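You operate a simulated robot arm through the tools that you are given. There is no shell and no other tool.

You are at the controls of a simulated robot arm. One attempt, no reset.

## Task
Fit the 40 ml tube in the dose slide and dose the jar on the jar slide once.
Fine: the old tube goes on the wide mat; push the jar slide in and leave it in. Set down upright: square tube.

The check looks at the end state, three seconds after you hand in, the way a careful person would. Anything else that was tipped, shoved, dropped, spilled or broken makes it a failure.

## Robot
A 7-joint arm with a two-finger parallel gripper, fixed in place. Base frame: the origin is on the floor under the middle of its stand, x ahead of it, y to its left, z up. Readings come in m, degrees, newtons and seconds.
It reaches about 0.964 m from its shoulder. Its first joint turns from -166.0 to 166.0 degrees. Payload 1.57 kg.
The TCP is the grasp point between the finger pads, 0.03 m short of the fingertips. In the tool frame z runs along the fingers and y along their closing line. Largest opening 0.11 m; finger width 0.024, thickness 0.012; the body of the gripper, 0.048 by 0.112 m, starts 0.078 m behind the TCP.
Orientation is told as [roll, pitch, yaw] about the base's x, y, z axes, in that order, counted from this pose: with the fingers straight down and closing along the base's y, the tool's x points along the base's -x, its y along +y and its z along -z.

## Interface
- The arm moves only by the tool step_arm. Its arguments are lists of equal length, an entry for each row: "turn": the turn, a rotation vector about the tool's x, y, z in units of 6 degrees (1.0 is 6 degrees), a list of three; "translation": the shift along the tool's x, y, z in units of 20 mm (1.0 is 20 mm), a list of three; "gripper": the finger opening in m, from 0 to 0.11. In form: {"turn": [[rx, ry, rz], ...], "translation": [[dx, dy, dz], ...], "gripper": [gripper, ...]}. A call has 1 to 20 rows; each row shifts and turns the commanded pose from where the row before left it, along the tool's axes as they then stand. A call with a number of a shift or a turn outside -1 to 1 is refused whole. Rows are played at 5 a second. More than 0.05 m and 8.6 degrees between two rows, or a gripper value outside its range, and nothing of the call is played. Where a pose cannot be reached the arm comes as near as it can. A force on the tool above 40 N (or 10 N above the force at the start of the call, whichever is more), or a blocked arm, ends the call early, and 0.2 s more pass. The fingers move at their own pace (about 0.108 m/s each) and stop on an object; they squeeze with about 36 N. The grip force told is the motor's: it shows also when the fingers shut on nothing. Time passes only in rows, and 0.2 s behind the last, so rows that do not move let the fingers close. It gives the time, the measured TCP pose, the force on the tool (base axes), the opening and the grip force at its end, in the units of the frame above (readings bear some noise), with the torque about the TCP (base axes, N m) and any sound that the robot's microphone picked up, and new pictures: "show" is both (left out), scene, wrist or none.
- Cameras (640 x 400 px; columns grow to the right, rows downward): "scene" is fixed at [0.3948, -0.6503, 1.582]; the picture's right is [0.98, 0.17, 0.00], its down [0.17, -0.94, -0.30] and it looks along [-0.05, 0.30, -0.95] (base axes); focal length 318 px, centre (320, 200). "wrist" rides on the gripper at [0.07, 0.016, -0.141] in the tool frame; the picture's right is [-0.23, 0.97, 0.00], its down [-0.86, -0.20, -0.48] and it looks along [-0.47, -0.11, 0.88] (tool axes); focal length 222 px, centre (320, 200).
- slide_trunk(by): slides the trunk up (or, below 0, down) by that many m; the arm rides with it, the base frame stays. It gives what a move gives, with no picture.
- probe_pixels(camera, pixels): for up to 12 pixels [column, row] of the newest picture of that camera ("zoom" is the newest enlarged one), the place [x, y, z] in the base frame of the surface seen there, good to about 0.003 m, but the place of the scene camera against the robot may be out by one fixed shift of up to 0.012 m in any direction. No time passes.
- close_up(camera, box): a new picture of the part [left, top, right, bottom] of that camera's present view, enlarged. No time passes.
- sign_off(): hands the job in; it is judged then, once.

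Unless the task says otherwise, let go and move clear before handing in.

The tools are called after "Emit:" as a command line: name --argument value ..., lists and objects as JSON in quotes. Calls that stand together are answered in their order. step_arm: Moves the arm, as the interface text tells. Its arguments: {"type":"object","properties":{"turn":{"type":"array"},"translation":{"type":"array"},"gripper":{"type":"array"},"show":{"type":"string","enum":["both","scene","wrist","none"]}},"required":["turn","translation","gripper"]} The other tools are called the same way: slide_trunk (by) moves the trunk up or down; probe_pixels (camera, pixels) gives the place of the surface under pixels of a picture; close_up (camera, box) takes an enlarged picture of a part of a camera's view; sign_off () hands the job in.

At the start:

```text
time_s: 0.0
eef_pos: [0.4094, -0.4086, 1.1744]
orientation: [-0.1, 0.0, 0.0]
wrist_force: [1.0, 0.0, 0.5]
torque: [0.01, -0.02, -0.02]
opening: 0.11
finger_force: 0.1
trunk travel left (down, up): [-0.5, 0.11]
```

scene: 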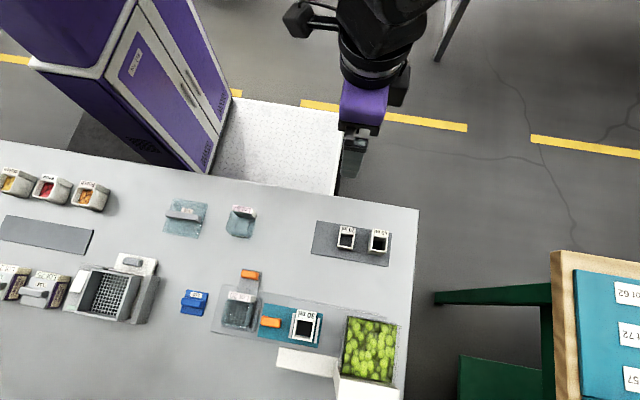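
wrist: 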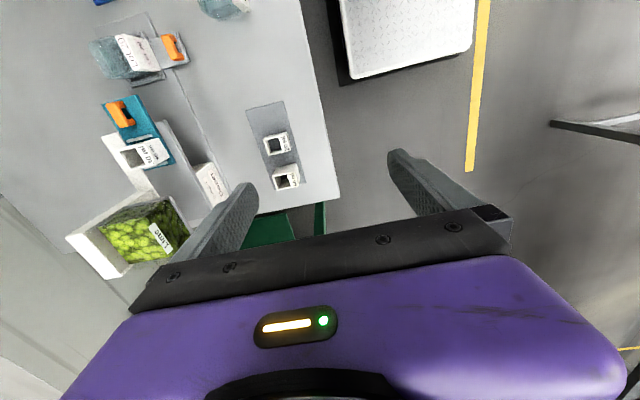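

The scene picture shows a table with a dispenser around (300, 325), two tubes on a mat at (350, 240) and jars at (185, 215) and (240, 220). I'll take close-ups first, before I move anything.

Emit:
close_up --camera "scene" --box '[200, 250, 420, 400]'

Emit:
close_up --camera "scene" --box '[300, 210, 400, 275]'

Emit:
close_up --camera "scene" --box '[0, 150, 270, 330]'

Emit:
close_up --camera "wrist" --box '[60, 0, 340, 280]'

```text
2.67 times, centred on (310, 325) of scene
```

zoom: 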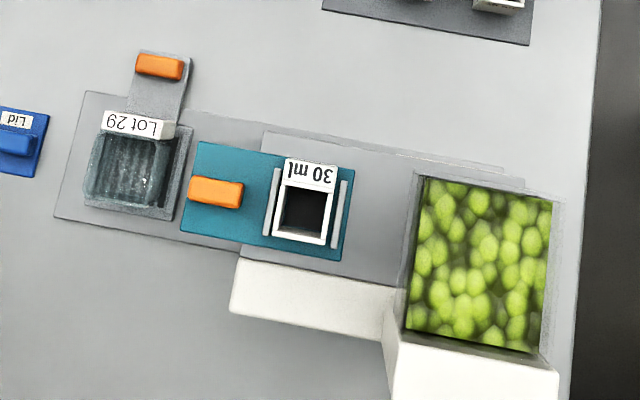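

```text
6.15 times, centred on (350, 242) of scene
```

zoom: 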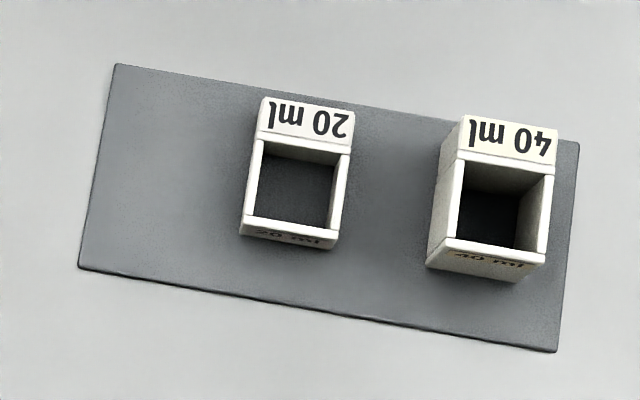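

```text
2.22 times, centred on (135, 240) of scene
```

zoom: 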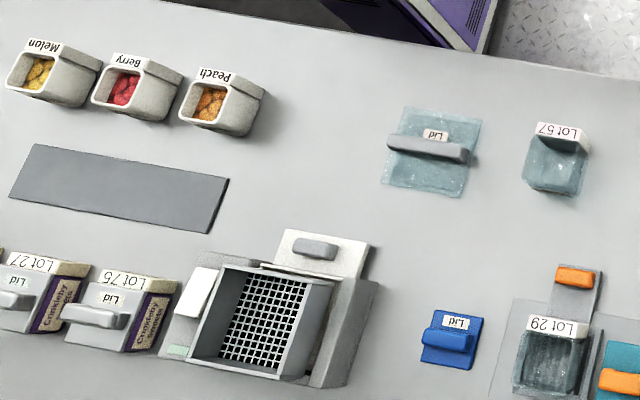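

```text
1.43 times, centred on (200, 140) of wrist
```

zoom: 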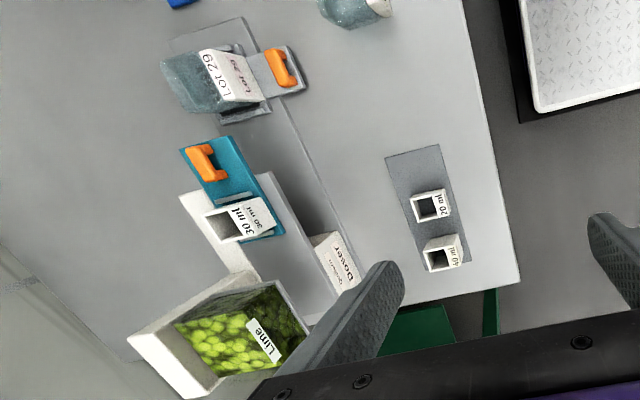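

The close-ups show the doser: lime hopper at right, teal dose slide holding the 30 ml tube, and the jar slide with Lot 29 whose orange handle is at (250, 274). I'll probe the geometry of the slides, tubes and mats.

Emit:
close_up --camera "scene" --box '[200, 250, 420, 400]'

Emit:
probe_pixels --camera "zoom" --pixels '[[215, 192], [220, 165], [310, 173], [302, 210], [285, 235], [320, 240], [345, 250], [275, 180], [345, 185], [187, 230], [203, 145], [350, 160]]'

Emit:
probe_pixels --camera "zoom" --pixels '[[158, 65], [160, 95], [138, 120], [100, 135], [130, 170], [190, 130], [182, 215], [75, 200], [90, 95], [220, 125], [380, 170], [240, 255]]'

Emit:
probe_pixels --camera "zoom" --pixels '[[300, 300], [235, 310], [390, 300], [480, 270], [425, 180], [550, 200], [545, 345], [480, 375], [480, 165], [300, 145], [20, 140], [580, 220]]'

Emit:
close_up --camera "scene" --box '[300, 210, 400, 275]'

Emit:
probe_pixels --camera "zoom" --pixels '[[118, 68], [80, 266], [555, 350], [577, 145], [262, 100], [355, 105], [290, 235], [250, 145], [510, 135], [490, 250], [455, 165], [550, 165]]'

```text
2.67 times, centred on (310, 325) of scene
```

zoom: 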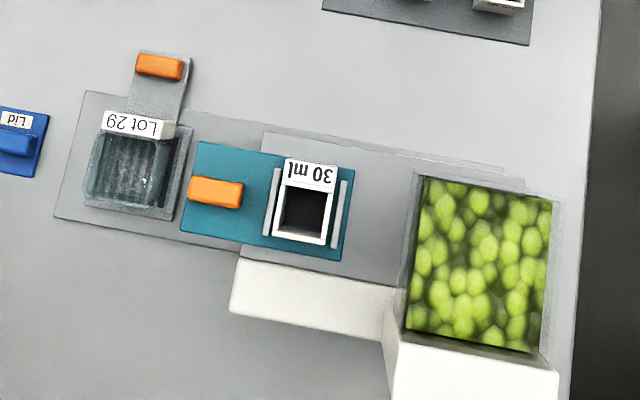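

```text
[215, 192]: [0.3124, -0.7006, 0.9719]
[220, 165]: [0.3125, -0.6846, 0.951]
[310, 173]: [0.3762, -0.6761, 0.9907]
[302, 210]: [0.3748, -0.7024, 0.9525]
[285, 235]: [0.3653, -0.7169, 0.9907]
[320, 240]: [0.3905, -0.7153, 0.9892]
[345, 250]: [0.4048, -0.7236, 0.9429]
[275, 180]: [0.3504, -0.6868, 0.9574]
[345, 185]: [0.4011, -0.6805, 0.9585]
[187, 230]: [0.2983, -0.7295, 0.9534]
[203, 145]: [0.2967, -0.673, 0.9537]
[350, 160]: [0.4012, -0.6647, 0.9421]
```

```text
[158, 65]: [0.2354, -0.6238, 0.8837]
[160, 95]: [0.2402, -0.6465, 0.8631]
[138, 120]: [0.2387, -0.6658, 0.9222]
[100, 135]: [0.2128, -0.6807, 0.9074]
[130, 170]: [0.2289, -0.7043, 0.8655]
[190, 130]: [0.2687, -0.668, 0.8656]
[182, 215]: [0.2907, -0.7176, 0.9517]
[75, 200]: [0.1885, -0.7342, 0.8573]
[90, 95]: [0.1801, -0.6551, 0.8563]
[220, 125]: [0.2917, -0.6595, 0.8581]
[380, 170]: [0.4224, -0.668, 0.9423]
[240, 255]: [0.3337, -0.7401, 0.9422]
```

```text
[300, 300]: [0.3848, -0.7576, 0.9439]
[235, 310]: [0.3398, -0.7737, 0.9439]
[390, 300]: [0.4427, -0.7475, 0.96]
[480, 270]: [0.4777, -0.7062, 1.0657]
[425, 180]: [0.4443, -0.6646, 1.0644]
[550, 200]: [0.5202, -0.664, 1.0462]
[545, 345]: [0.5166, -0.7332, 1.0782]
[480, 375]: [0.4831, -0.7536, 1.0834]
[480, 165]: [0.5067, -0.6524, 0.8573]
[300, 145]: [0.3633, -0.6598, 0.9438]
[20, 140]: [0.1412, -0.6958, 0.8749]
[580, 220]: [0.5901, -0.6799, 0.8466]
```

```text
6.15 times, centred on (350, 242) of scene
```

zoom: 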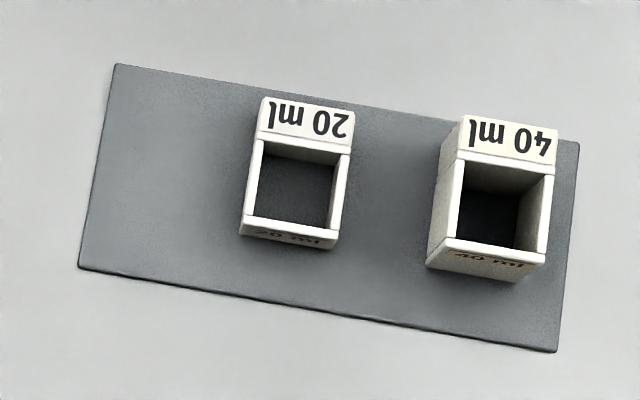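

```text
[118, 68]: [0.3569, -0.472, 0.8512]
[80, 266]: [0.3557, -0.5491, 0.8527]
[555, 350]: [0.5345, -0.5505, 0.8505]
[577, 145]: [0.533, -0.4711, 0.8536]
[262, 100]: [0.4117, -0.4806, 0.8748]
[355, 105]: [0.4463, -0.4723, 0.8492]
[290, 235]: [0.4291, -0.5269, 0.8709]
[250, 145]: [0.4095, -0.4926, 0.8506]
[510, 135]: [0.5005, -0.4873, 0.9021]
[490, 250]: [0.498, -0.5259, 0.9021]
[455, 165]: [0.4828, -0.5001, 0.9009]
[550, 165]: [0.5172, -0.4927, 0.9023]
```

The doser is aligned with the base axes: table z≈0.848, deck z≈0.942, dose slide top z≈0.953. Next I'll measure both grey mats to see which one is "wide", plus the other items.

Emit:
close_up --camera "scene" --box '[0, 150, 270, 330]'

Emit:
probe_pixels --camera "zoom" --pixels '[[37, 147], [12, 196], [206, 230], [227, 180], [120, 190], [430, 150], [430, 135], [555, 170], [555, 130], [450, 340], [445, 365], [270, 320]]'

Emit:
close_up --camera "wrist" --box '[60, 60, 240, 280]'

```text
2.22 times, centred on (135, 240) of scene
```

zoom: 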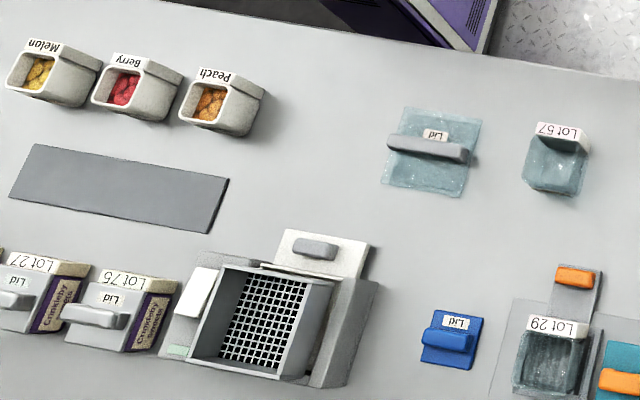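

```text
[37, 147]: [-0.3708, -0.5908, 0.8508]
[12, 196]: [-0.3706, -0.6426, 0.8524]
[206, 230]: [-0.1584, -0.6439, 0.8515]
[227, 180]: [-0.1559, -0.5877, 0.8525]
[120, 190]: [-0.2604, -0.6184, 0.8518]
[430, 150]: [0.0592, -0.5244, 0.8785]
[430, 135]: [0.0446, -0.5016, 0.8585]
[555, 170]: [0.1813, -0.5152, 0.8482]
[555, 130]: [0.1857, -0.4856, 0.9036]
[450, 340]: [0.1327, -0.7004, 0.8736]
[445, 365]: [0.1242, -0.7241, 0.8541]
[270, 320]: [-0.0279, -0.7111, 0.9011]
```

```text
1.82 times, centred on (150, 170) of wrist
```

zoom: 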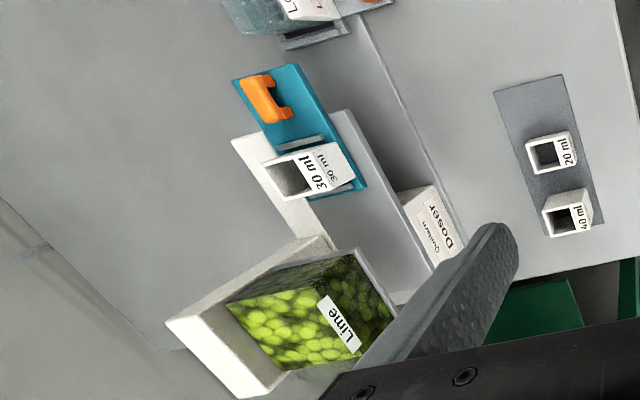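

The left mat is 0.214 × 0.054 m and the right mat, holding the spare tubes, is 0.178 × 0.078 m. Before I decide which is "wide", I'll check the other bench at right (600, 310).

Emit:
close_up --camera "scene" --box '[540, 240, 640, 400]'

Emit:
probe_pixels --camera "scene" --pixels '[[580, 275], [580, 380], [630, 320], [562, 300], [628, 291], [410, 215], [400, 390]]'

Emit:
close_up --camera "scene" --box '[210, 260, 290, 340]'

```text
2.50 times, centred on (590, 320) of scene
```

zoom: 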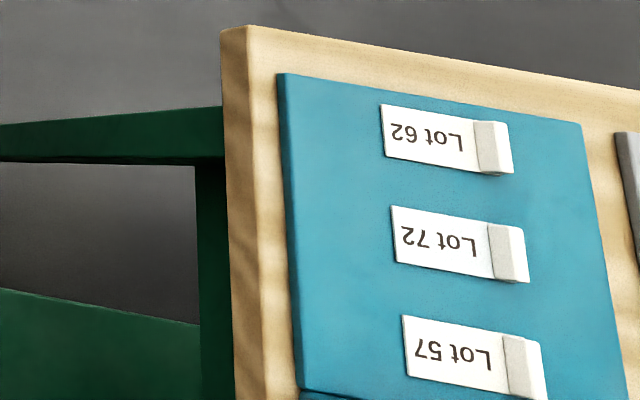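

```text
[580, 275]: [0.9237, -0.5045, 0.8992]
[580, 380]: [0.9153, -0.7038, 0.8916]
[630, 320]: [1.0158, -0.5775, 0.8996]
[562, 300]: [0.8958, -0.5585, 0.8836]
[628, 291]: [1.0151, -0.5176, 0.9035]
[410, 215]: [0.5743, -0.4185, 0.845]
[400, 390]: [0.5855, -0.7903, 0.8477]
```

```text
5.00 times, centred on (250, 300) of scene
```

zoom: 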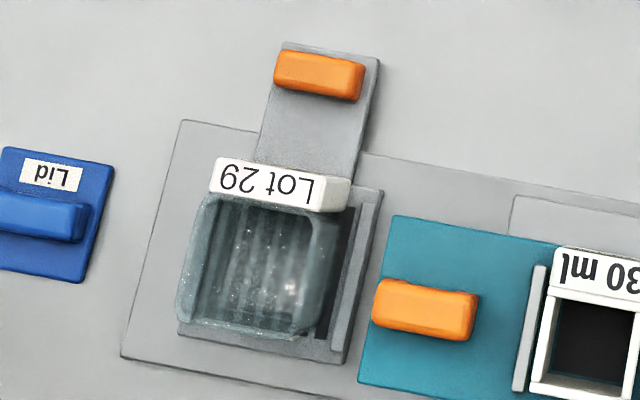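

The far bench only holds lot flags on a board, so of the two mats the right one (0.078 m deep) is the wide one. The left is narrow. I need to see how the jar slide runs under the deck, so I'll yaw the tool by −90° to point the wrist camera toward −y.

Emit:
step_arm --turn '[[0, 0, 1], [0, 0, 1], [0, 0, 1], [0, 0, 1], [0, 0, 1], [0, 0, 1], [0, 0, 1], [0, 0, 1], [0, 0, 1], [0, 0, 1], [0, 0, 1], [0, 0, 1], [0, 0, 1], [0, 0, 1], [0, 0, 1]]' --translation '[[0, 0, 0], [0, 0, 0], [0, 0, 0], [0, 0, 0], [0, 0, 0], [0, 0, 0], [0, 0, 0], [0, 0, 0], [0, 0, 0], [0, 0, 0], [0, 0, 0], [0, 0, 0], [0, 0, 0], [0, 0, 0], [0, 0, 0]]' --gripper '[0.11, 0.11, 0.11, 0.11, 0.11, 0.11, 0.11, 0.11, 0.11, 0.11, 0.11, 0.11, 0.11, 0.11, 0.11]'

```text
time_s: 3.2
eef_pos: [0.4118, -0.4071, 1.1731]
orientation: [0.1, 0.0, -90.1]
wrist_force: [-0.4, -0.2, 0.2]
torque: [0.0, 0.02, -0.05]
opening: 0.1099
finger_force: 0.0
trunk travel left (down, up): [-0.5, 0.11]
```

scene: 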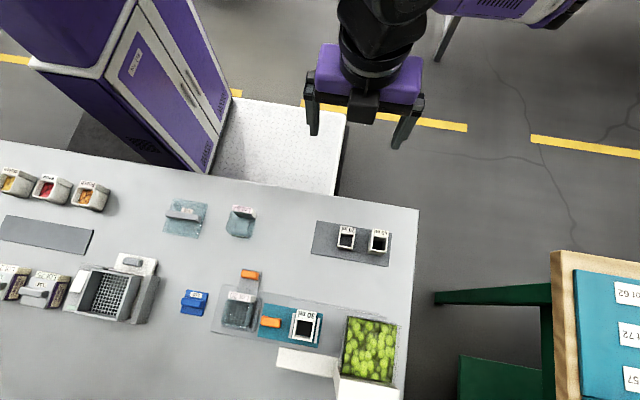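
wrist: 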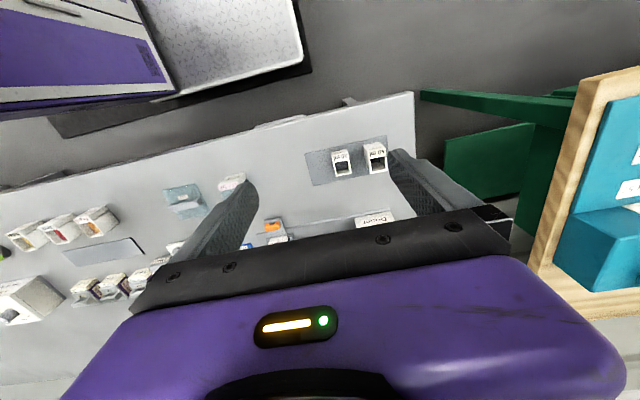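

The wrist camera now faces −y with the tool's y along +x, and the doser front is hidden behind the gripper at (370, 220). I'll move down and tilt the tool so I can look at the doser's front.

Emit:
step_arm --turn '[[0, 0, 0], [0, 0, 0], [0, 0, 0], [0, 0, 0], [0, 0, 0], [0, 0, 0], [0, 0, 0], [0, 0, 0], [0, -1, 0], [0, -1, 0], [0, -1, 0], [0, -1, 0], [0, -1, 0], [0, -1, 0], [0, -1, 0], [0, -0.5, 0]]' --translation '[[-0.7, -0.575, 0.894], [-0.7, -0.575, 0.894], [-0.7, -0.575, 0.894], [-0.7, -0.575, 0.894], [-0.7, -0.575, 0.894], [-0.7, -0.575, 0.894], [-0.7, -0.575, 0.894], [-0.7, -0.575, 0.894], [0, 0, 0], [0, 0, 0], [0, 0, 0], [0, 0, 0], [0, 0, 0], [0, 0, 0], [0, 0, 0], [0, 0, 0]]' --gripper '[0.11, 0.11, 0.11, 0.11, 0.11, 0.11, 0.11, 0.11, 0.11, 0.11, 0.11, 0.11, 0.11, 0.11, 0.11, 0.11]'

```text
time_s: 6.6
eef_pos: [0.3183, -0.5198, 1.0319]
orientation: [-0.1, -45.1, -89.9]
wrist_force: [0.5, -0.7, -0.9]
torque: [0.0, -0.01, -0.01]
opening: 0.1102
finger_force: 0.1
trunk travel left (down, up): [-0.5, 0.11]
```

scene: 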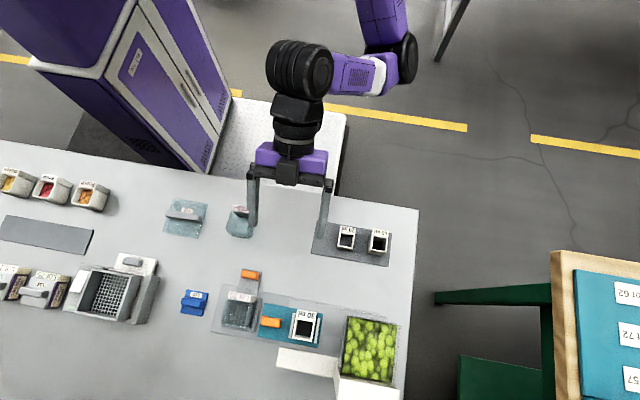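
wrist: 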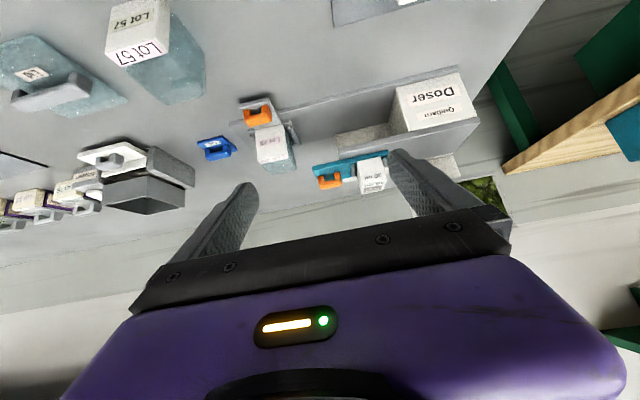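

The doser front is now visible, upside-down in picture terms, around (350, 130). I'll zoom in there to see the jar slide track and the space under the deck.

Emit:
close_up --camera "wrist" --box '[220, 60, 500, 220]'

Emit:
probe_pixels --camera "zoom" --pixels '[[60, 115], [110, 110], [115, 190], [145, 180], [250, 125], [330, 165], [300, 190], [400, 110], [480, 110], [340, 285], [250, 275], [275, 150]]'

Emit:
probe_pixels --camera "zoom" --pixels '[[60, 140], [40, 145], [80, 100], [160, 150], [175, 190], [180, 165], [230, 85], [260, 170], [350, 230], [430, 170], [540, 40], [520, 160]]'

```text
2.29 times, centred on (360, 140) of wrist
```

zoom: 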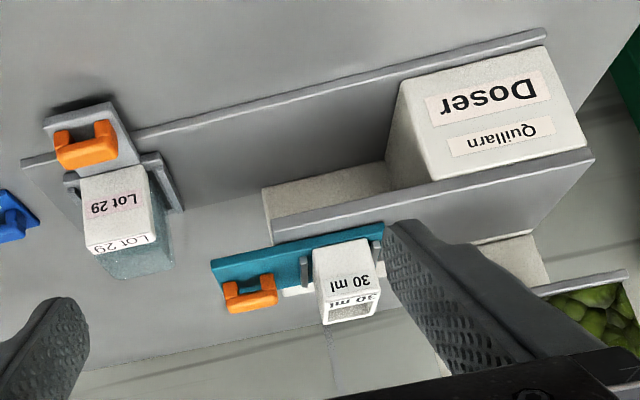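

```text
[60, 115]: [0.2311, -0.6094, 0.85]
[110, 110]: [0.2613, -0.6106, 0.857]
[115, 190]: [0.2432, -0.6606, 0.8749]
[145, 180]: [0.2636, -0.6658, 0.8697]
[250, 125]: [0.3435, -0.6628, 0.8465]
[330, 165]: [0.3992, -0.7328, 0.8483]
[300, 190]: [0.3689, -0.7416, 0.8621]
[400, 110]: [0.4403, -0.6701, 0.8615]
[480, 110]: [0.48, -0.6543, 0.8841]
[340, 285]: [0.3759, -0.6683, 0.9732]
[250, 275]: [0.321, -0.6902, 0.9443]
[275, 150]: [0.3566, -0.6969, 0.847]
```

```text
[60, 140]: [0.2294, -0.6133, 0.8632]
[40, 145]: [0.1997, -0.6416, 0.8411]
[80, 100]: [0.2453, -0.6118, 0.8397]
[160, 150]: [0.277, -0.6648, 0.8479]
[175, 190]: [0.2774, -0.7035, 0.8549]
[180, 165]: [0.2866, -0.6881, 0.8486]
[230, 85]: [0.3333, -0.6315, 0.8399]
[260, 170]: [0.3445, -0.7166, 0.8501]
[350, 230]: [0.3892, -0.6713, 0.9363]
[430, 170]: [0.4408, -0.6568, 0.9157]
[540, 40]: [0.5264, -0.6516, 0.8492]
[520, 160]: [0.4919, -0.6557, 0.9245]
```

The close-up shows a front-lipped base track from x≈0.19 to 0.52. The space under the deck is open up to the "Doser" block at x≈0.44, so the jar slide pushes in along +x to sit under the tube. I'll return to fingers-down with closing along y, so I can inspect and grip the 30 ml tube.

Emit:
step_arm --turn '[[0, 0.94, 0], [0, 0.94, 0], [0, 0.94, 0], [0, 0.94, 0], [0, 0.94, 0], [0, 0.94, 0], [0, 0.94, 0], [0, 0.92, 0], [0, 0, -1], [0, 0, -1], [0, 0, -1], [0, 0, -1], [0, 0, -1], [0, 0, -1], [0, 0, -1], [0, 0, -1], [0, 0, -1], [0, 0, -1], [0, 0, -1], [0, 0, -1]]' --translation '[[0, 0, 0], [0, 0, 0], [0, 0, 0], [0, 0, 0], [0, 0, 0], [0, 0, 0], [0, 0, 0], [0, 0, 0], [0, 0, -0.5], [0, 0, -0.5], [0, 0, -0.5], [0, 0, -0.5], [0, 0, 0], [0, 0, 0], [0, 0, 0], [0, 0, 0], [0, 0, 0], [0, 0, 0], [0, 0, 0], [0, 0, 0]]' --gripper '[0.11, 0.11, 0.11, 0.11, 0.11, 0.11, 0.11, 0.11, 0.11, 0.11, 0.11, 0.11, 0.11, 0.11, 0.11, 0.11, 0.11, 0.11, 0.11, 0.11]' --show "none"

```text
time_s: 10.8
eef_pos: [0.3189, -0.5202, 1.0708]
orientation: [0.0, -0.2, -17.9]
wrist_force: [0.7, 1.1, -0.1]
torque: [-0.05, 0.01, 0.0]
opening: 0.11
finger_force: 0.1
trunk travel left (down, up): [-0.5, 0.11]
```

Readings show the tool vertical at yaw −17.9°, z=1.071. I'll finish the yaw and move above the 30 ml tube to look at it.

Emit:
step_arm --turn '[[0, 0, -1], [0, 0, -1], [0, 0, -0.98], [0, 0, 0], [0, 0, 0], [0, 0, 0], [0, 0, 0], [0, 0, 0], [0, 0, 0], [0, 0, 0], [0, 0, 0], [0, 0, 0]]' --translation '[[0, 0, 0], [0, 0, 0], [0, 0, 0], [-0.311, -0.972, -0.055], [-0.311, -0.972, -0.055], [-0.311, -0.972, -0.055], [-0.311, -0.972, -0.055], [-0.311, -0.972, -0.055], [-0.311, -0.972, -0.055], [-0.311, -0.972, -0.055], [-0.311, -0.972, -0.055], [-0.311, -0.972, -0.055]]' --gripper '[0.11, 0.11, 0.11, 0.11, 0.11, 0.11, 0.11, 0.11, 0.11, 0.11, 0.11, 0.11]'

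```text
time_s: 13.4
eef_pos: [0.3734, -0.6953, 1.0803]
orientation: [0.0, 0.1, -0.1]
wrist_force: [-0.5, -0.7, 0.7]
torque: [-0.01, -0.02, 0.01]
opening: 0.11
finger_force: 0.1
trunk travel left (down, up): [-0.5, 0.11]
```

scene: 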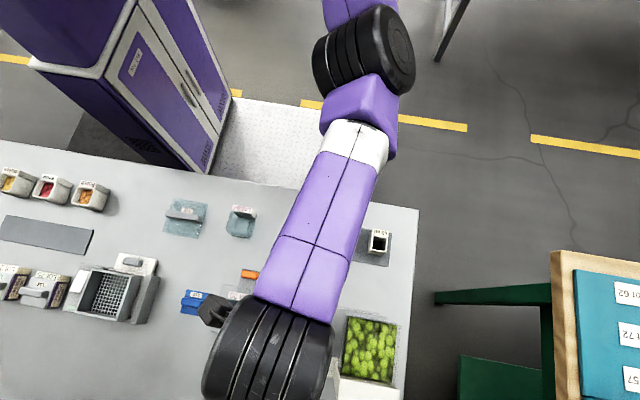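
wrist: 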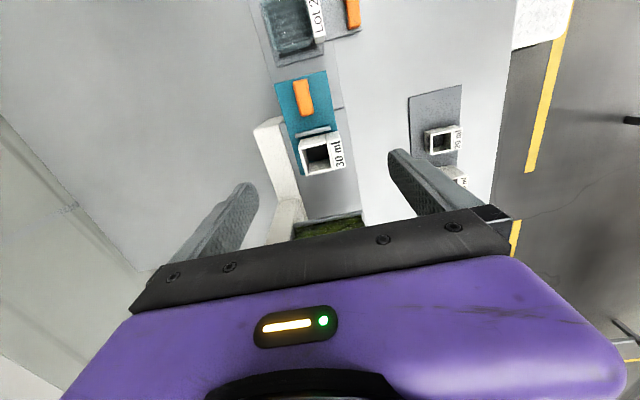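

Emit:
close_up --camera "wrist" --box '[240, 0, 400, 240]'

Emit:
close_up --camera "wrist" --box '[260, 60, 370, 190]'

Emit:
probe_pixels --camera "wrist" --pixels '[[303, 97], [285, 90], [330, 100], [334, 155], [342, 165], [305, 170], [303, 143], [318, 155], [314, 130], [344, 170], [330, 200], [280, 140]]'

```text
1.67 times, centred on (320, 120) of wrist
```

zoom: 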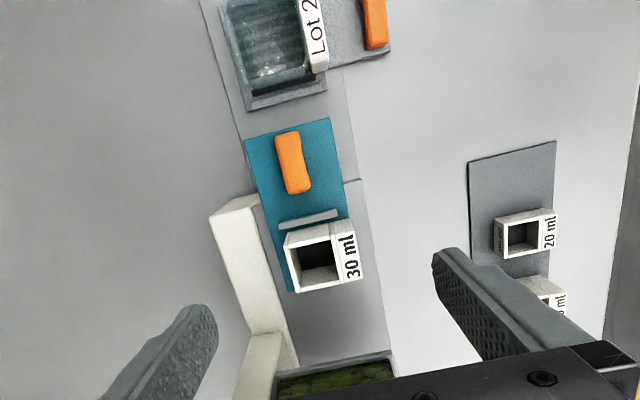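

```text
3.08 times, centred on (315, 125) of wrist
```

zoom: 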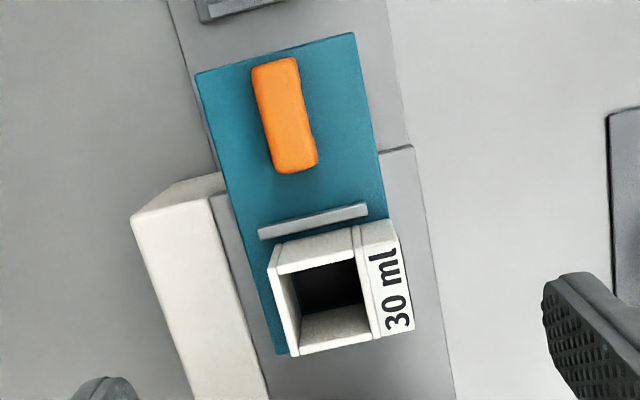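

```text
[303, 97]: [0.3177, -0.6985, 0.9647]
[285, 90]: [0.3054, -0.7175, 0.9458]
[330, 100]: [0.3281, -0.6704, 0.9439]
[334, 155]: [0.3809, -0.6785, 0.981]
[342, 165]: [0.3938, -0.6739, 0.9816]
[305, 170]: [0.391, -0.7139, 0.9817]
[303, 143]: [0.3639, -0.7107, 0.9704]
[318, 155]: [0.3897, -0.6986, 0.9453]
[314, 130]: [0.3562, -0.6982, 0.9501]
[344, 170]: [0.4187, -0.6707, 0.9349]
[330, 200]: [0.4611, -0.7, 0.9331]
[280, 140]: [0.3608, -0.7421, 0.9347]
```

The wrist view shows the 30 ml tube clearly between the rails. I'll probe its rim corners, both rails and the handle in the zoom to get robot-frame numbers.

Emit:
probe_pixels --camera "zoom" --pixels '[[282, 256], [300, 350], [384, 228], [408, 325], [360, 240], [374, 330], [335, 345], [315, 250], [310, 222], [265, 235], [362, 210], [345, 315]]'

Emit:
probe_pixels --camera "zoom" --pixels '[[275, 65], [290, 68], [280, 165], [310, 160], [257, 80], [275, 90], [300, 90], [312, 150], [200, 75], [350, 40], [345, 300], [330, 280]]'

Emit:
close_up --camera "wrist" --box '[400, 80, 470, 190]'

Emit:
probe_pixels --camera "zoom" --pixels '[[230, 60], [400, 25], [235, 170], [400, 140], [375, 160], [380, 230], [290, 175], [275, 190], [300, 250], [360, 165], [385, 300], [340, 330]]'

```text
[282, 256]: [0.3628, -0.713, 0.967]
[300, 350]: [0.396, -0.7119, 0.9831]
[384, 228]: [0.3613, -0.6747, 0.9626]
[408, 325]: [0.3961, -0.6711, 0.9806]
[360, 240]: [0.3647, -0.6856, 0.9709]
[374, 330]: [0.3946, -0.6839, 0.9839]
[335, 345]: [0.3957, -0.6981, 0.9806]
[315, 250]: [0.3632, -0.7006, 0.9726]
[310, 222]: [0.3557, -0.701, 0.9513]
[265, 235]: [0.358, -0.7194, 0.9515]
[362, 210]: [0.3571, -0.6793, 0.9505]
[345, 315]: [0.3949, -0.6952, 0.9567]
```

```text
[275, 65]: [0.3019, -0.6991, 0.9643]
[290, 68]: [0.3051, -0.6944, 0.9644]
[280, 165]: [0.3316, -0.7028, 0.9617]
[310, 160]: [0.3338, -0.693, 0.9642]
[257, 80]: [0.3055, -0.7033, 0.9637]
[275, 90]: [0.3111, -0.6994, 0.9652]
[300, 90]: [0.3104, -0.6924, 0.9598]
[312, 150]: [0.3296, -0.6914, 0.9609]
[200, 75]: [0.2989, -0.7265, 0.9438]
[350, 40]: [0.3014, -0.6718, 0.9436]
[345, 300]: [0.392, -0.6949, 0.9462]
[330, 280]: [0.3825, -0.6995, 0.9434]
```

```text
3.64 times, centred on (435, 135) of wrist
```

zoom: 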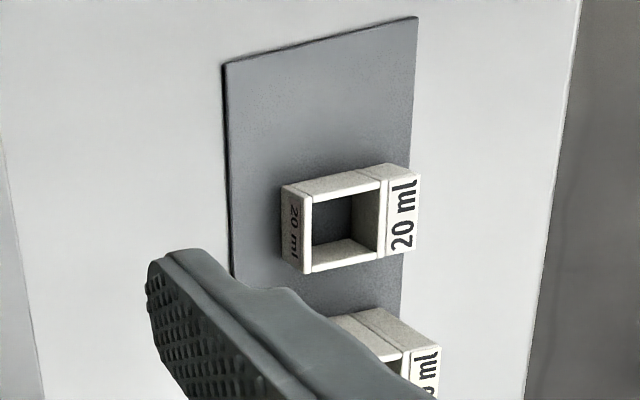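

```text
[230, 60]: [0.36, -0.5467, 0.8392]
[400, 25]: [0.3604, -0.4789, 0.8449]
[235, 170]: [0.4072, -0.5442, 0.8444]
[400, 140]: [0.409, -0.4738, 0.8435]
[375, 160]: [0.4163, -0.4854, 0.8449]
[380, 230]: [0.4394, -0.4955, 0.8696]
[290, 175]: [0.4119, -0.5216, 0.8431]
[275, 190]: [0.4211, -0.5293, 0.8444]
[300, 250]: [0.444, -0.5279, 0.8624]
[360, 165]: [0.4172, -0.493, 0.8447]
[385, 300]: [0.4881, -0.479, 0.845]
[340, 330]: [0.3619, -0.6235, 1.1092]
```

The 30 ml tube spans x≈0.363–0.398 and y≈−0.717 to −0.669, with its top at z≈0.982 on a plate at 0.944. I'll partly close the fingers, centre at (0.380, −0.693) and go down to z=0.980, stopping short of closing so I can check.

Emit:
step_arm --turn '[[0, 0, 0], [0, 0, 0], [0, 0, 0], [0, 0, 0], [0, 0, 0], [0, 0, 0], [0, 0, 0]]' --translation '[[-0.33, 0.115, 0], [0, 0, 0], [0, 0, 1], [0, 0, 1], [0, 0, 1], [0, 0, 1], [0, 0, 0.5]]' --gripper '[0.08, 0.08, 0.08, 0.08, 0.08, 0.08, 0.08]' --show "wrist"

```text
time_s: 15.0
eef_pos: [0.38, -0.6918, 0.9911]
orientation: [0.0, 0.0, -0.1]
wrist_force: [-0.3, 0.2, -0.4]
torque: [-0.02, -0.04, -0.01]
opening: 0.0802
finger_force: 0.1
trunk travel left (down, up): [-0.5, 0.11]
```

wrist: 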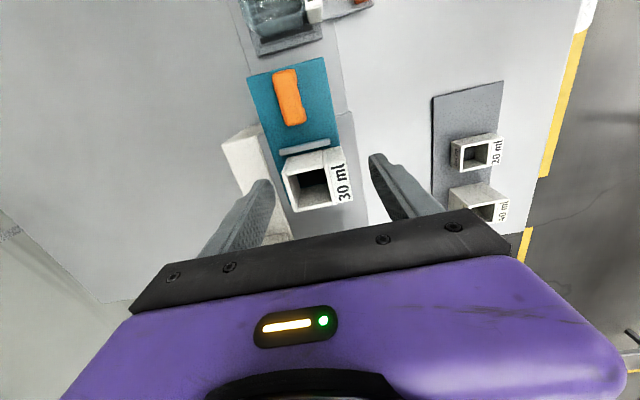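

Emit:
close_up --camera "wrist" --box '[240, 50, 400, 230]'

Emit:
probe_pixels --camera "zoom" --pixels '[[225, 240], [250, 345], [355, 230], [380, 325], [335, 340], [270, 230], [150, 320], [430, 270], [165, 290], [425, 250], [295, 320], [290, 280]]'

```text
2.22 times, centred on (320, 140) of wrist
```

zoom: 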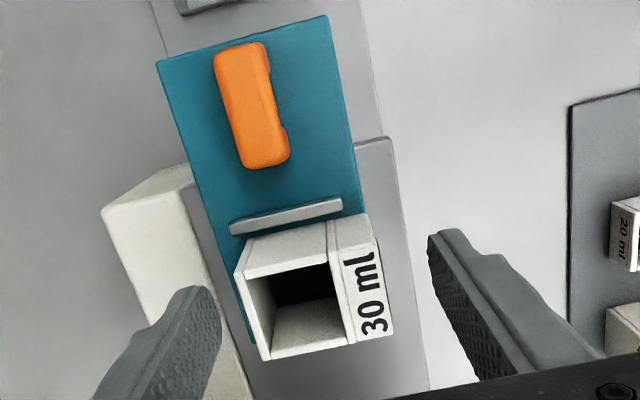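

```text
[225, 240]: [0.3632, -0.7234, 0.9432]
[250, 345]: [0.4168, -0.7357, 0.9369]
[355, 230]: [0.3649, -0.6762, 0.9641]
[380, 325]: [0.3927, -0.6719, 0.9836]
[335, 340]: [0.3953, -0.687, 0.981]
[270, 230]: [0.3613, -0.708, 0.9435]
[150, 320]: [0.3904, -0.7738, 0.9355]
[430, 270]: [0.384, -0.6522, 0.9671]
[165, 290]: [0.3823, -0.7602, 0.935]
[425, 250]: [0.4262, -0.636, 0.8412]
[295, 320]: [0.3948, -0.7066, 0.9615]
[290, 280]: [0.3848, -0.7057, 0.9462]
```

The fingers straddle the tube, with the right pad at y≈−0.652 and tube edges at −0.716 and −0.670. I'll go down to z=0.980 and close.

Emit:
step_arm --turn '[[0, 0, 0], [0, 0, 0], [0, 0, 0], [0, 0, 0], [0, 0, 0], [0, 0, 0]]' --translation '[[0, -0.05, 0.55], [0, 0, 0], [0, 0, 0], [0, 0, 0], [0, 0, 0], [0, 0, 0]]' --gripper '[0.08, 0.06, 0.04, 0.03, 0.03, 0.03]' --show "wrist"

```text
time_s: 16.4
eef_pos: [0.3799, -0.6934, 0.9802]
orientation: [-0.1, -0.1, 0.0]
wrist_force: [0.3, -0.1, -0.5]
torque: [0.0, 0.01, -0.02]
opening: 0.0465
finger_force: 36.4
trunk travel left (down, up): [-0.5, 0.11]
```

wrist: 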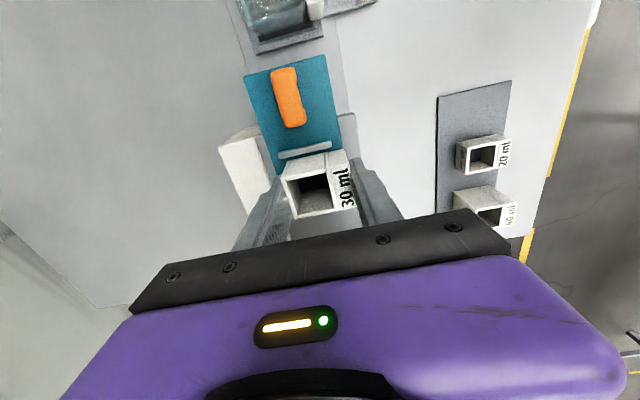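

The tube is gripped with an opening of 0.0465 at 36 N. I'll lift it slowly and check that the slide stays put.

Emit:
step_arm --turn '[[0, 0, 0], [0, 0, 0], [0, 0, 0], [0, 0, 0], [0, 0, 0]]' --translation '[[0, 0, -0.25], [0, 0, -0.5], [0, 0, -1], [0, 0, -1], [0, 0, -1]]' --gripper '[0.03, 0.03, 0.03, 0.03, 0.03]' --show "both"

```text
time_s: 17.6
eef_pos: [0.3806, -0.6932, 1.0546]
orientation: [0.0, 0.0, -0.1]
wrist_force: [-0.1, 0.6, -0.7]
torque: [-0.01, -0.01, 0.04]
opening: 0.0466
finger_force: 36.1
trunk travel left (down, up): [-0.5, 0.11]
```

scene: 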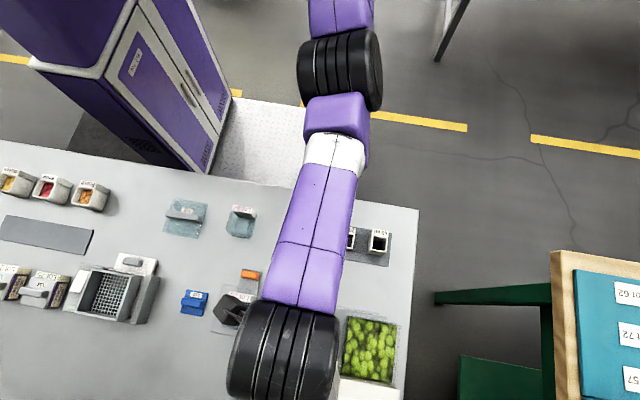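
wrist: 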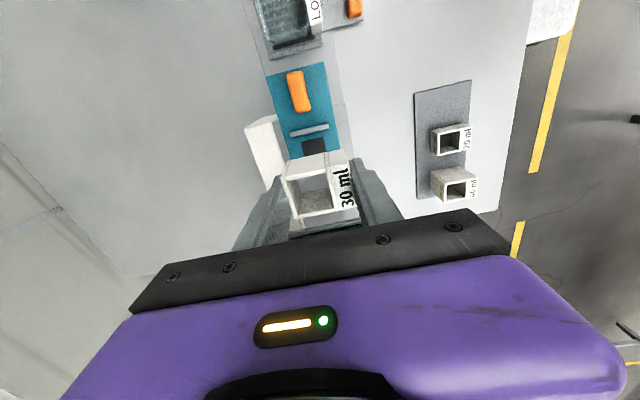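

The tube came up cleanly. It is bottomless, and a dark opening in the slide shows at (313, 147). I'll zoom in on that opening before moving on.

Emit:
close_up --camera "wrist" --box '[250, 60, 370, 240]'

Emit:
probe_pixels --camera "wrist" --pixels '[[313, 146], [308, 144], [320, 150], [303, 142], [324, 141], [310, 131], [316, 200], [442, 140], [415, 96], [470, 85]]'

```text
2.22 times, centred on (310, 150) of wrist
```

zoom: 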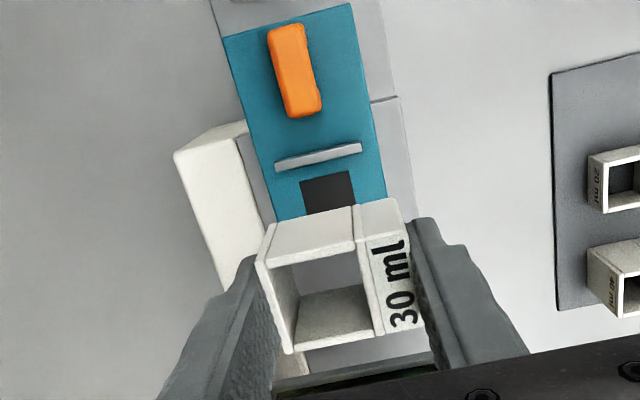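

```text
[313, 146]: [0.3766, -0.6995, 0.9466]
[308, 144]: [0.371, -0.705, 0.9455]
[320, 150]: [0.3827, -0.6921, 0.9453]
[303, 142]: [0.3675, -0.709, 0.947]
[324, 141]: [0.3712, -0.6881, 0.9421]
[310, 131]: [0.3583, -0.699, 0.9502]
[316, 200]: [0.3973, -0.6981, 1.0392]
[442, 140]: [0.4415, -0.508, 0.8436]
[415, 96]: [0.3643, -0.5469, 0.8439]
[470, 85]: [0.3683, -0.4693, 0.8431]
```

The bore centre lines up with the slide's opening at about (0.381, −0.698), so I can use the same TCP spot for the 40 ml tube. I'll carry the 30 ml tube to the free left part of the wide mat at about (0.387, −0.508) and stop above it.

Emit:
step_arm --turn '[[0, 0, 0], [0, 0, 0], [0, 0, 0], [0, 0, 0], [0, 0, 0], [0, 0, 0], [0, 0, 0], [0, 0, 0], [0, 0, 0], [0, 0, 0], [0, 0, 0], [0, 0, 0], [0, 0, 0], [0, 0, 0], [0, 0, 0], [0, 0, 0]]' --translation '[[-0.03, 0.925, 0], [-0.03, 0.925, 0], [-0.03, 0.925, 0], [-0.03, 0.925, 0], [-0.03, 0.925, 0], [-0.03, 0.925, 0], [-0.03, 0.925, 0], [-0.03, 0.925, 0], [-0.03, 0.925, 0], [-0.03, 0.925, 0], [0, 0, 0], [0, 0, 0.9], [0, 0, 0.9], [0, 0, 0.9], [0, 0, 0.9], [0, 0, 0.9]]' --gripper '[0.03, 0.03, 0.03, 0.03, 0.03, 0.03, 0.03, 0.03, 0.03, 0.03, 0.03, 0.03, 0.03, 0.03, 0.03, 0.03]'

```text
time_s: 21.0
eef_pos: [0.3858, -0.509, 0.9636]
orientation: [0.0, 0.0, -0.1]
wrist_force: [0.2, 0.4, 0.1]
torque: [0.02, 0.04, 0.01]
opening: 0.0463
finger_force: 36.0
trunk travel left (down, up): [-0.5, 0.11]
```

scene: 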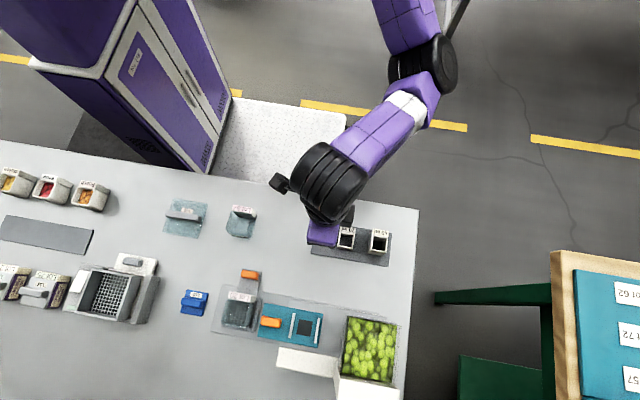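
wrist: 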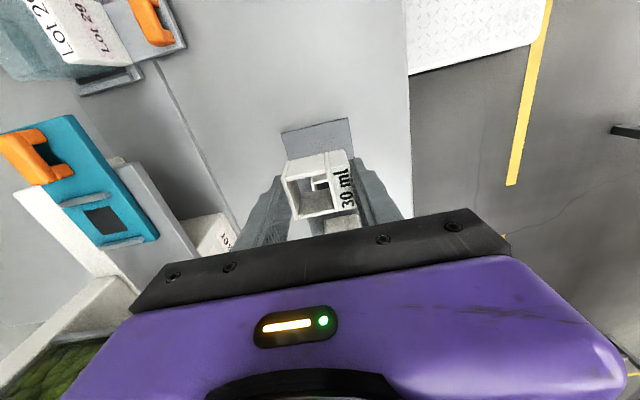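

Emit:
close_up --camera "wrist" --box '[250, 100, 390, 240]'

Emit:
probe_pixels --camera "zoom" --pixels '[[150, 110], [150, 90], [300, 60], [310, 50], [295, 95], [300, 225], [325, 240], [325, 258], [180, 150], [320, 130], [340, 350], [280, 100]]'

Emit:
close_up --camera "scene" --box '[290, 200, 410, 280]'

Emit:
close_up --camera "scene" --box '[200, 260, 420, 400]'

```text
2.86 times, centred on (320, 170) of wrist
```

zoom: 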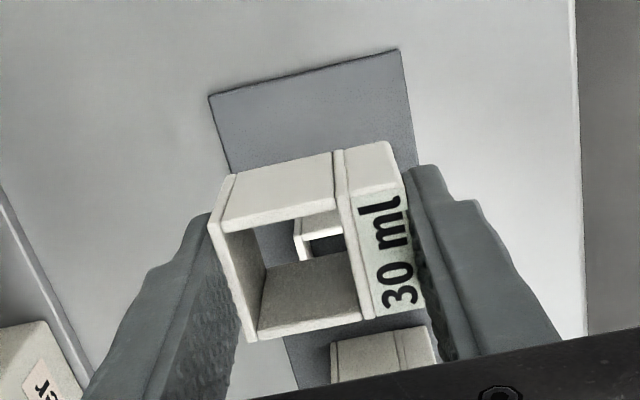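

```text
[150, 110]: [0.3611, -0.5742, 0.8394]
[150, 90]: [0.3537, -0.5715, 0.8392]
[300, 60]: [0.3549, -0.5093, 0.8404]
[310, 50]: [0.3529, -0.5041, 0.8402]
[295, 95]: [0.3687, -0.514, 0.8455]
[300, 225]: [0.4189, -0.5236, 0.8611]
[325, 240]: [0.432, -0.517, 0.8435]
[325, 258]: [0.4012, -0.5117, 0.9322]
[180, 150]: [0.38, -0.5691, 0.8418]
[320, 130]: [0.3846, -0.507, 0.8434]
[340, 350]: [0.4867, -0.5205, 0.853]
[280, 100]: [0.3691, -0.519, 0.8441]
```

```text
5.00 times, centred on (350, 240) of scene
```

zoom: 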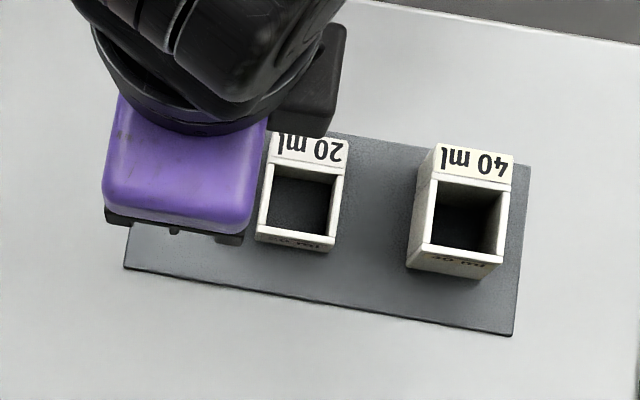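

```text
2.86 times, centred on (310, 330) of scene
```

zoom: 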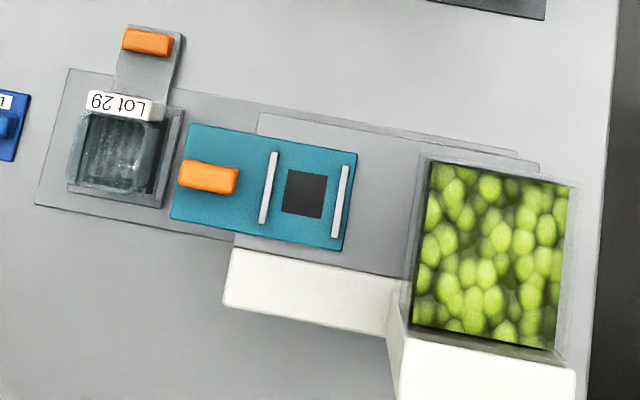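

The mat slot under the held tube is clear, with the 20 ml tube's near face at x≈0.417 and the held tube's far face at x≈0.404. I'll descend to just above contact.

Emit:
step_arm --turn '[[0, 0, 0], [0, 0, 0], [0, 0, 0], [0, 0, 0], [0, 0, 0], [0, 0, 0]]' --translation '[[0, 0, 0.9], [0, 0, 0.9], [0, 0, 0.9], [0, 0, 0.9], [0, 0, 0.3], [0, 0, 0]]' --gripper '[0.03, 0.03, 0.03, 0.03, 0.03, 0.03]' --show "wrist"

```text
time_s: 22.4
eef_pos: [0.3866, -0.5093, 0.8865]
orientation: [0.1, 0.0, -0.1]
wrist_force: [0.0, -0.3, -0.5]
torque: [-0.02, 0.04, 0.02]
opening: 0.0463
finger_force: 35.8
trunk travel left (down, up): [-0.5, 0.11]
```

wrist: 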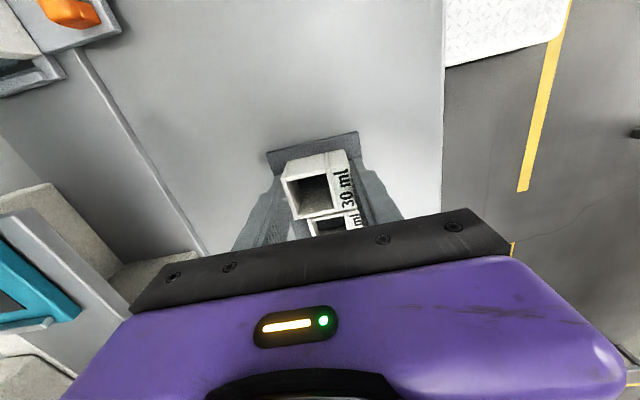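

The tube bottom should be about 6 mm above the mat. I'll lower it in fine steps and watch the force.

Emit:
step_arm --turn '[[0, 0, 0], [0, 0, 0], [0, 0, 0]]' --translation '[[0, 0, 0.1], [0, 0, 0.1], [0, 0, 0.05]]' --gripper '[0.03, 0.03, 0.03]' --show "none"

Emit:
step_arm --turn '[[0, 0, 0], [0, 0, 0]]' --translation '[[0, 0, 0.05], [0, 0, 0]]' --gripper '[0.03, 0.03]' --show "none"

```text
time_s: 23.2
eef_pos: [0.3862, -0.509, 0.8814]
orientation: [0.1, 0.0, -0.2]
wrist_force: [0.0, 0.3, -0.1]
torque: [0.04, 0.01, 0.03]
opening: 0.0463
finger_force: 36.2
trunk travel left (down, up): [-0.5, 0.11]
```

```text
time_s: 23.8
eef_pos: [0.3863, -0.5087, 0.8809]
orientation: [0.0, 0.0, -0.1]
wrist_force: [-0.1, 0.3, 0.2]
torque: [0.05, 0.01, 0.02]
opening: 0.0465
finger_force: 36.0
trunk travel left (down, up): [-0.5, 0.11]
```

There is no contact force yet at z=0.881. I'll keep lowering 1 mm at a time.

Emit:
step_arm --turn '[[0, 0, 0], [0, 0, 0]]' --translation '[[0, 0, 0.05], [0, 0, 0]]' --gripper '[0.03, 0.03]' --show "none"

Emit:
step_arm --turn '[[0, 0, 0], [0, 0, 0]]' --translation '[[0, 0, 0.05], [0, 0, 0]]' --gripper '[0.03, 0.03]' --show "wrist"

```text
time_s: 24.4
eef_pos: [0.3874, -0.5103, 0.879]
orientation: [0.1, 0.0, -0.2]
wrist_force: [-0.1, -0.4, -0.7]
torque: [0.0, -0.02, -0.02]
opening: 0.0465
finger_force: 36.0
trunk travel left (down, up): [-0.5, 0.11]
```

```text
time_s: 25.0
eef_pos: [0.3864, -0.5079, 0.8808]
orientation: [-0.1, 0.0, 0.0]
wrist_force: [1.4, 1.1, 7.4]
torque: [0.07, -0.01, -0.02]
opening: 0.0467
finger_force: 36.3
trunk travel left (down, up): [-0.5, 0.11]
```

wrist: 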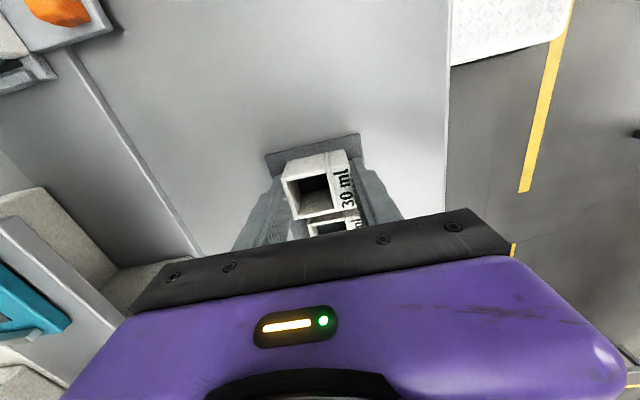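

A force of 7.4 N upward means the tube stands on the mat. I'll open the fingers gently and rise straight up.

Emit:
step_arm --turn '[[0, 0, 0], [0, 0, 0], [0, 0, 0], [0, 0, 0], [0, 0, 0], [0, 0, 0], [0, 0, 0], [0, 0, 0], [0, 0, 0]]' --translation '[[0, 0, -0.03], [0, 0, 0], [0, 0, 0], [0, 0, -0.5], [0, 0, -1], [0, 0, -1], [0, 0, -1], [0, 0, -1], [0, 0, -1]]' --gripper '[0.05, 0.06, 0.08, 0.08, 0.08, 0.08, 0.08, 0.08, 0.08]'

```text
time_s: 27.0
eef_pos: [0.3859, -0.5066, 0.9894]
orientation: [0.1, 0.0, -0.1]
wrist_force: [0.5, -0.6, 0.9]
torque: [-0.01, 0.01, 0.02]
opening: 0.0804
finger_force: 0.1
trunk travel left (down, up): [-0.5, 0.11]
```

scene: 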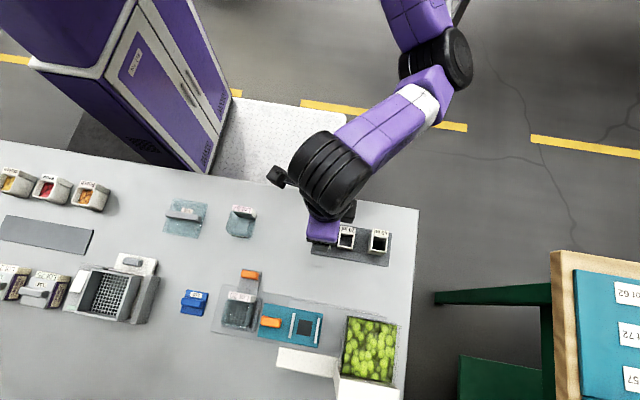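
wrist: 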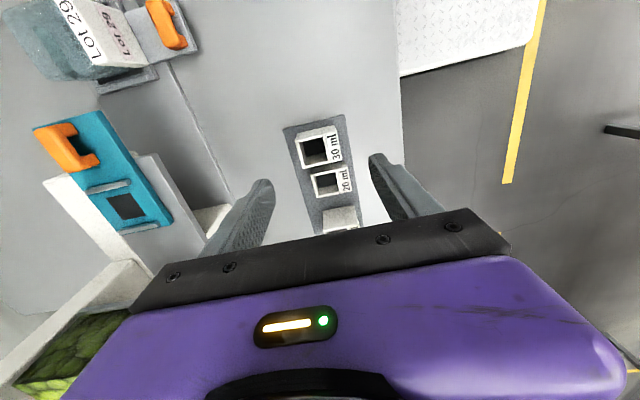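

The 30 ml tube is standing on the wide mat at (318, 150). Next I'll move over the 40 ml tube, staying at this height.

Emit:
step_arm --turn '[[0, 0, 0], [0, 0, 0], [0, 0, 0], [0, 0, 0], [0, 0, 0], [0, 0, 0], [0, 0, 0]]' --translation '[[-0.99, 0, 0], [-0.99, 0, 0], [-0.99, 0, 0], [-0.99, 0, 0], [-0.99, 0, 0], [-0.99, 0.05, 0], [0, 0, 0]]' --gripper '[0.08, 0.08, 0.08, 0.08, 0.08, 0.08, 0.08]'

```text
time_s: 28.6
eef_pos: [0.5063, -0.5074, 0.9883]
orientation: [-0.1, 0.0, -0.1]
wrist_force: [-0.1, 0.2, 0.8]
torque: [0.01, -0.03, 0.02]
opening: 0.0804
finger_force: 0.1
trunk travel left (down, up): [-0.5, 0.11]
```

scene: 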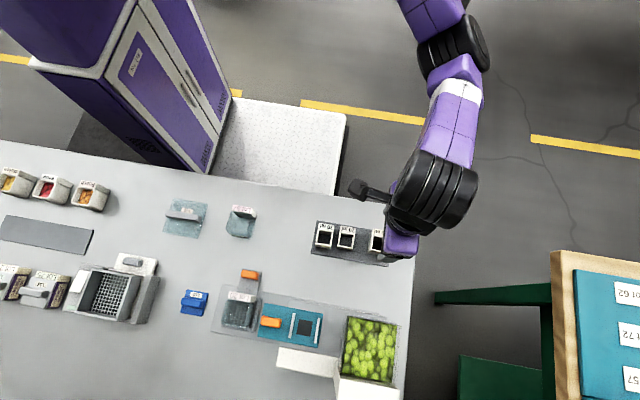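
wrist: 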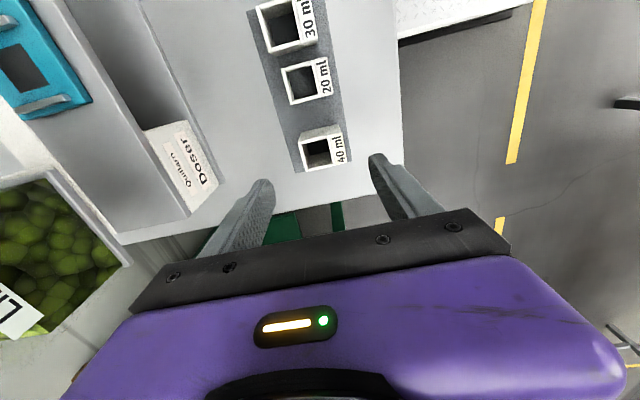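

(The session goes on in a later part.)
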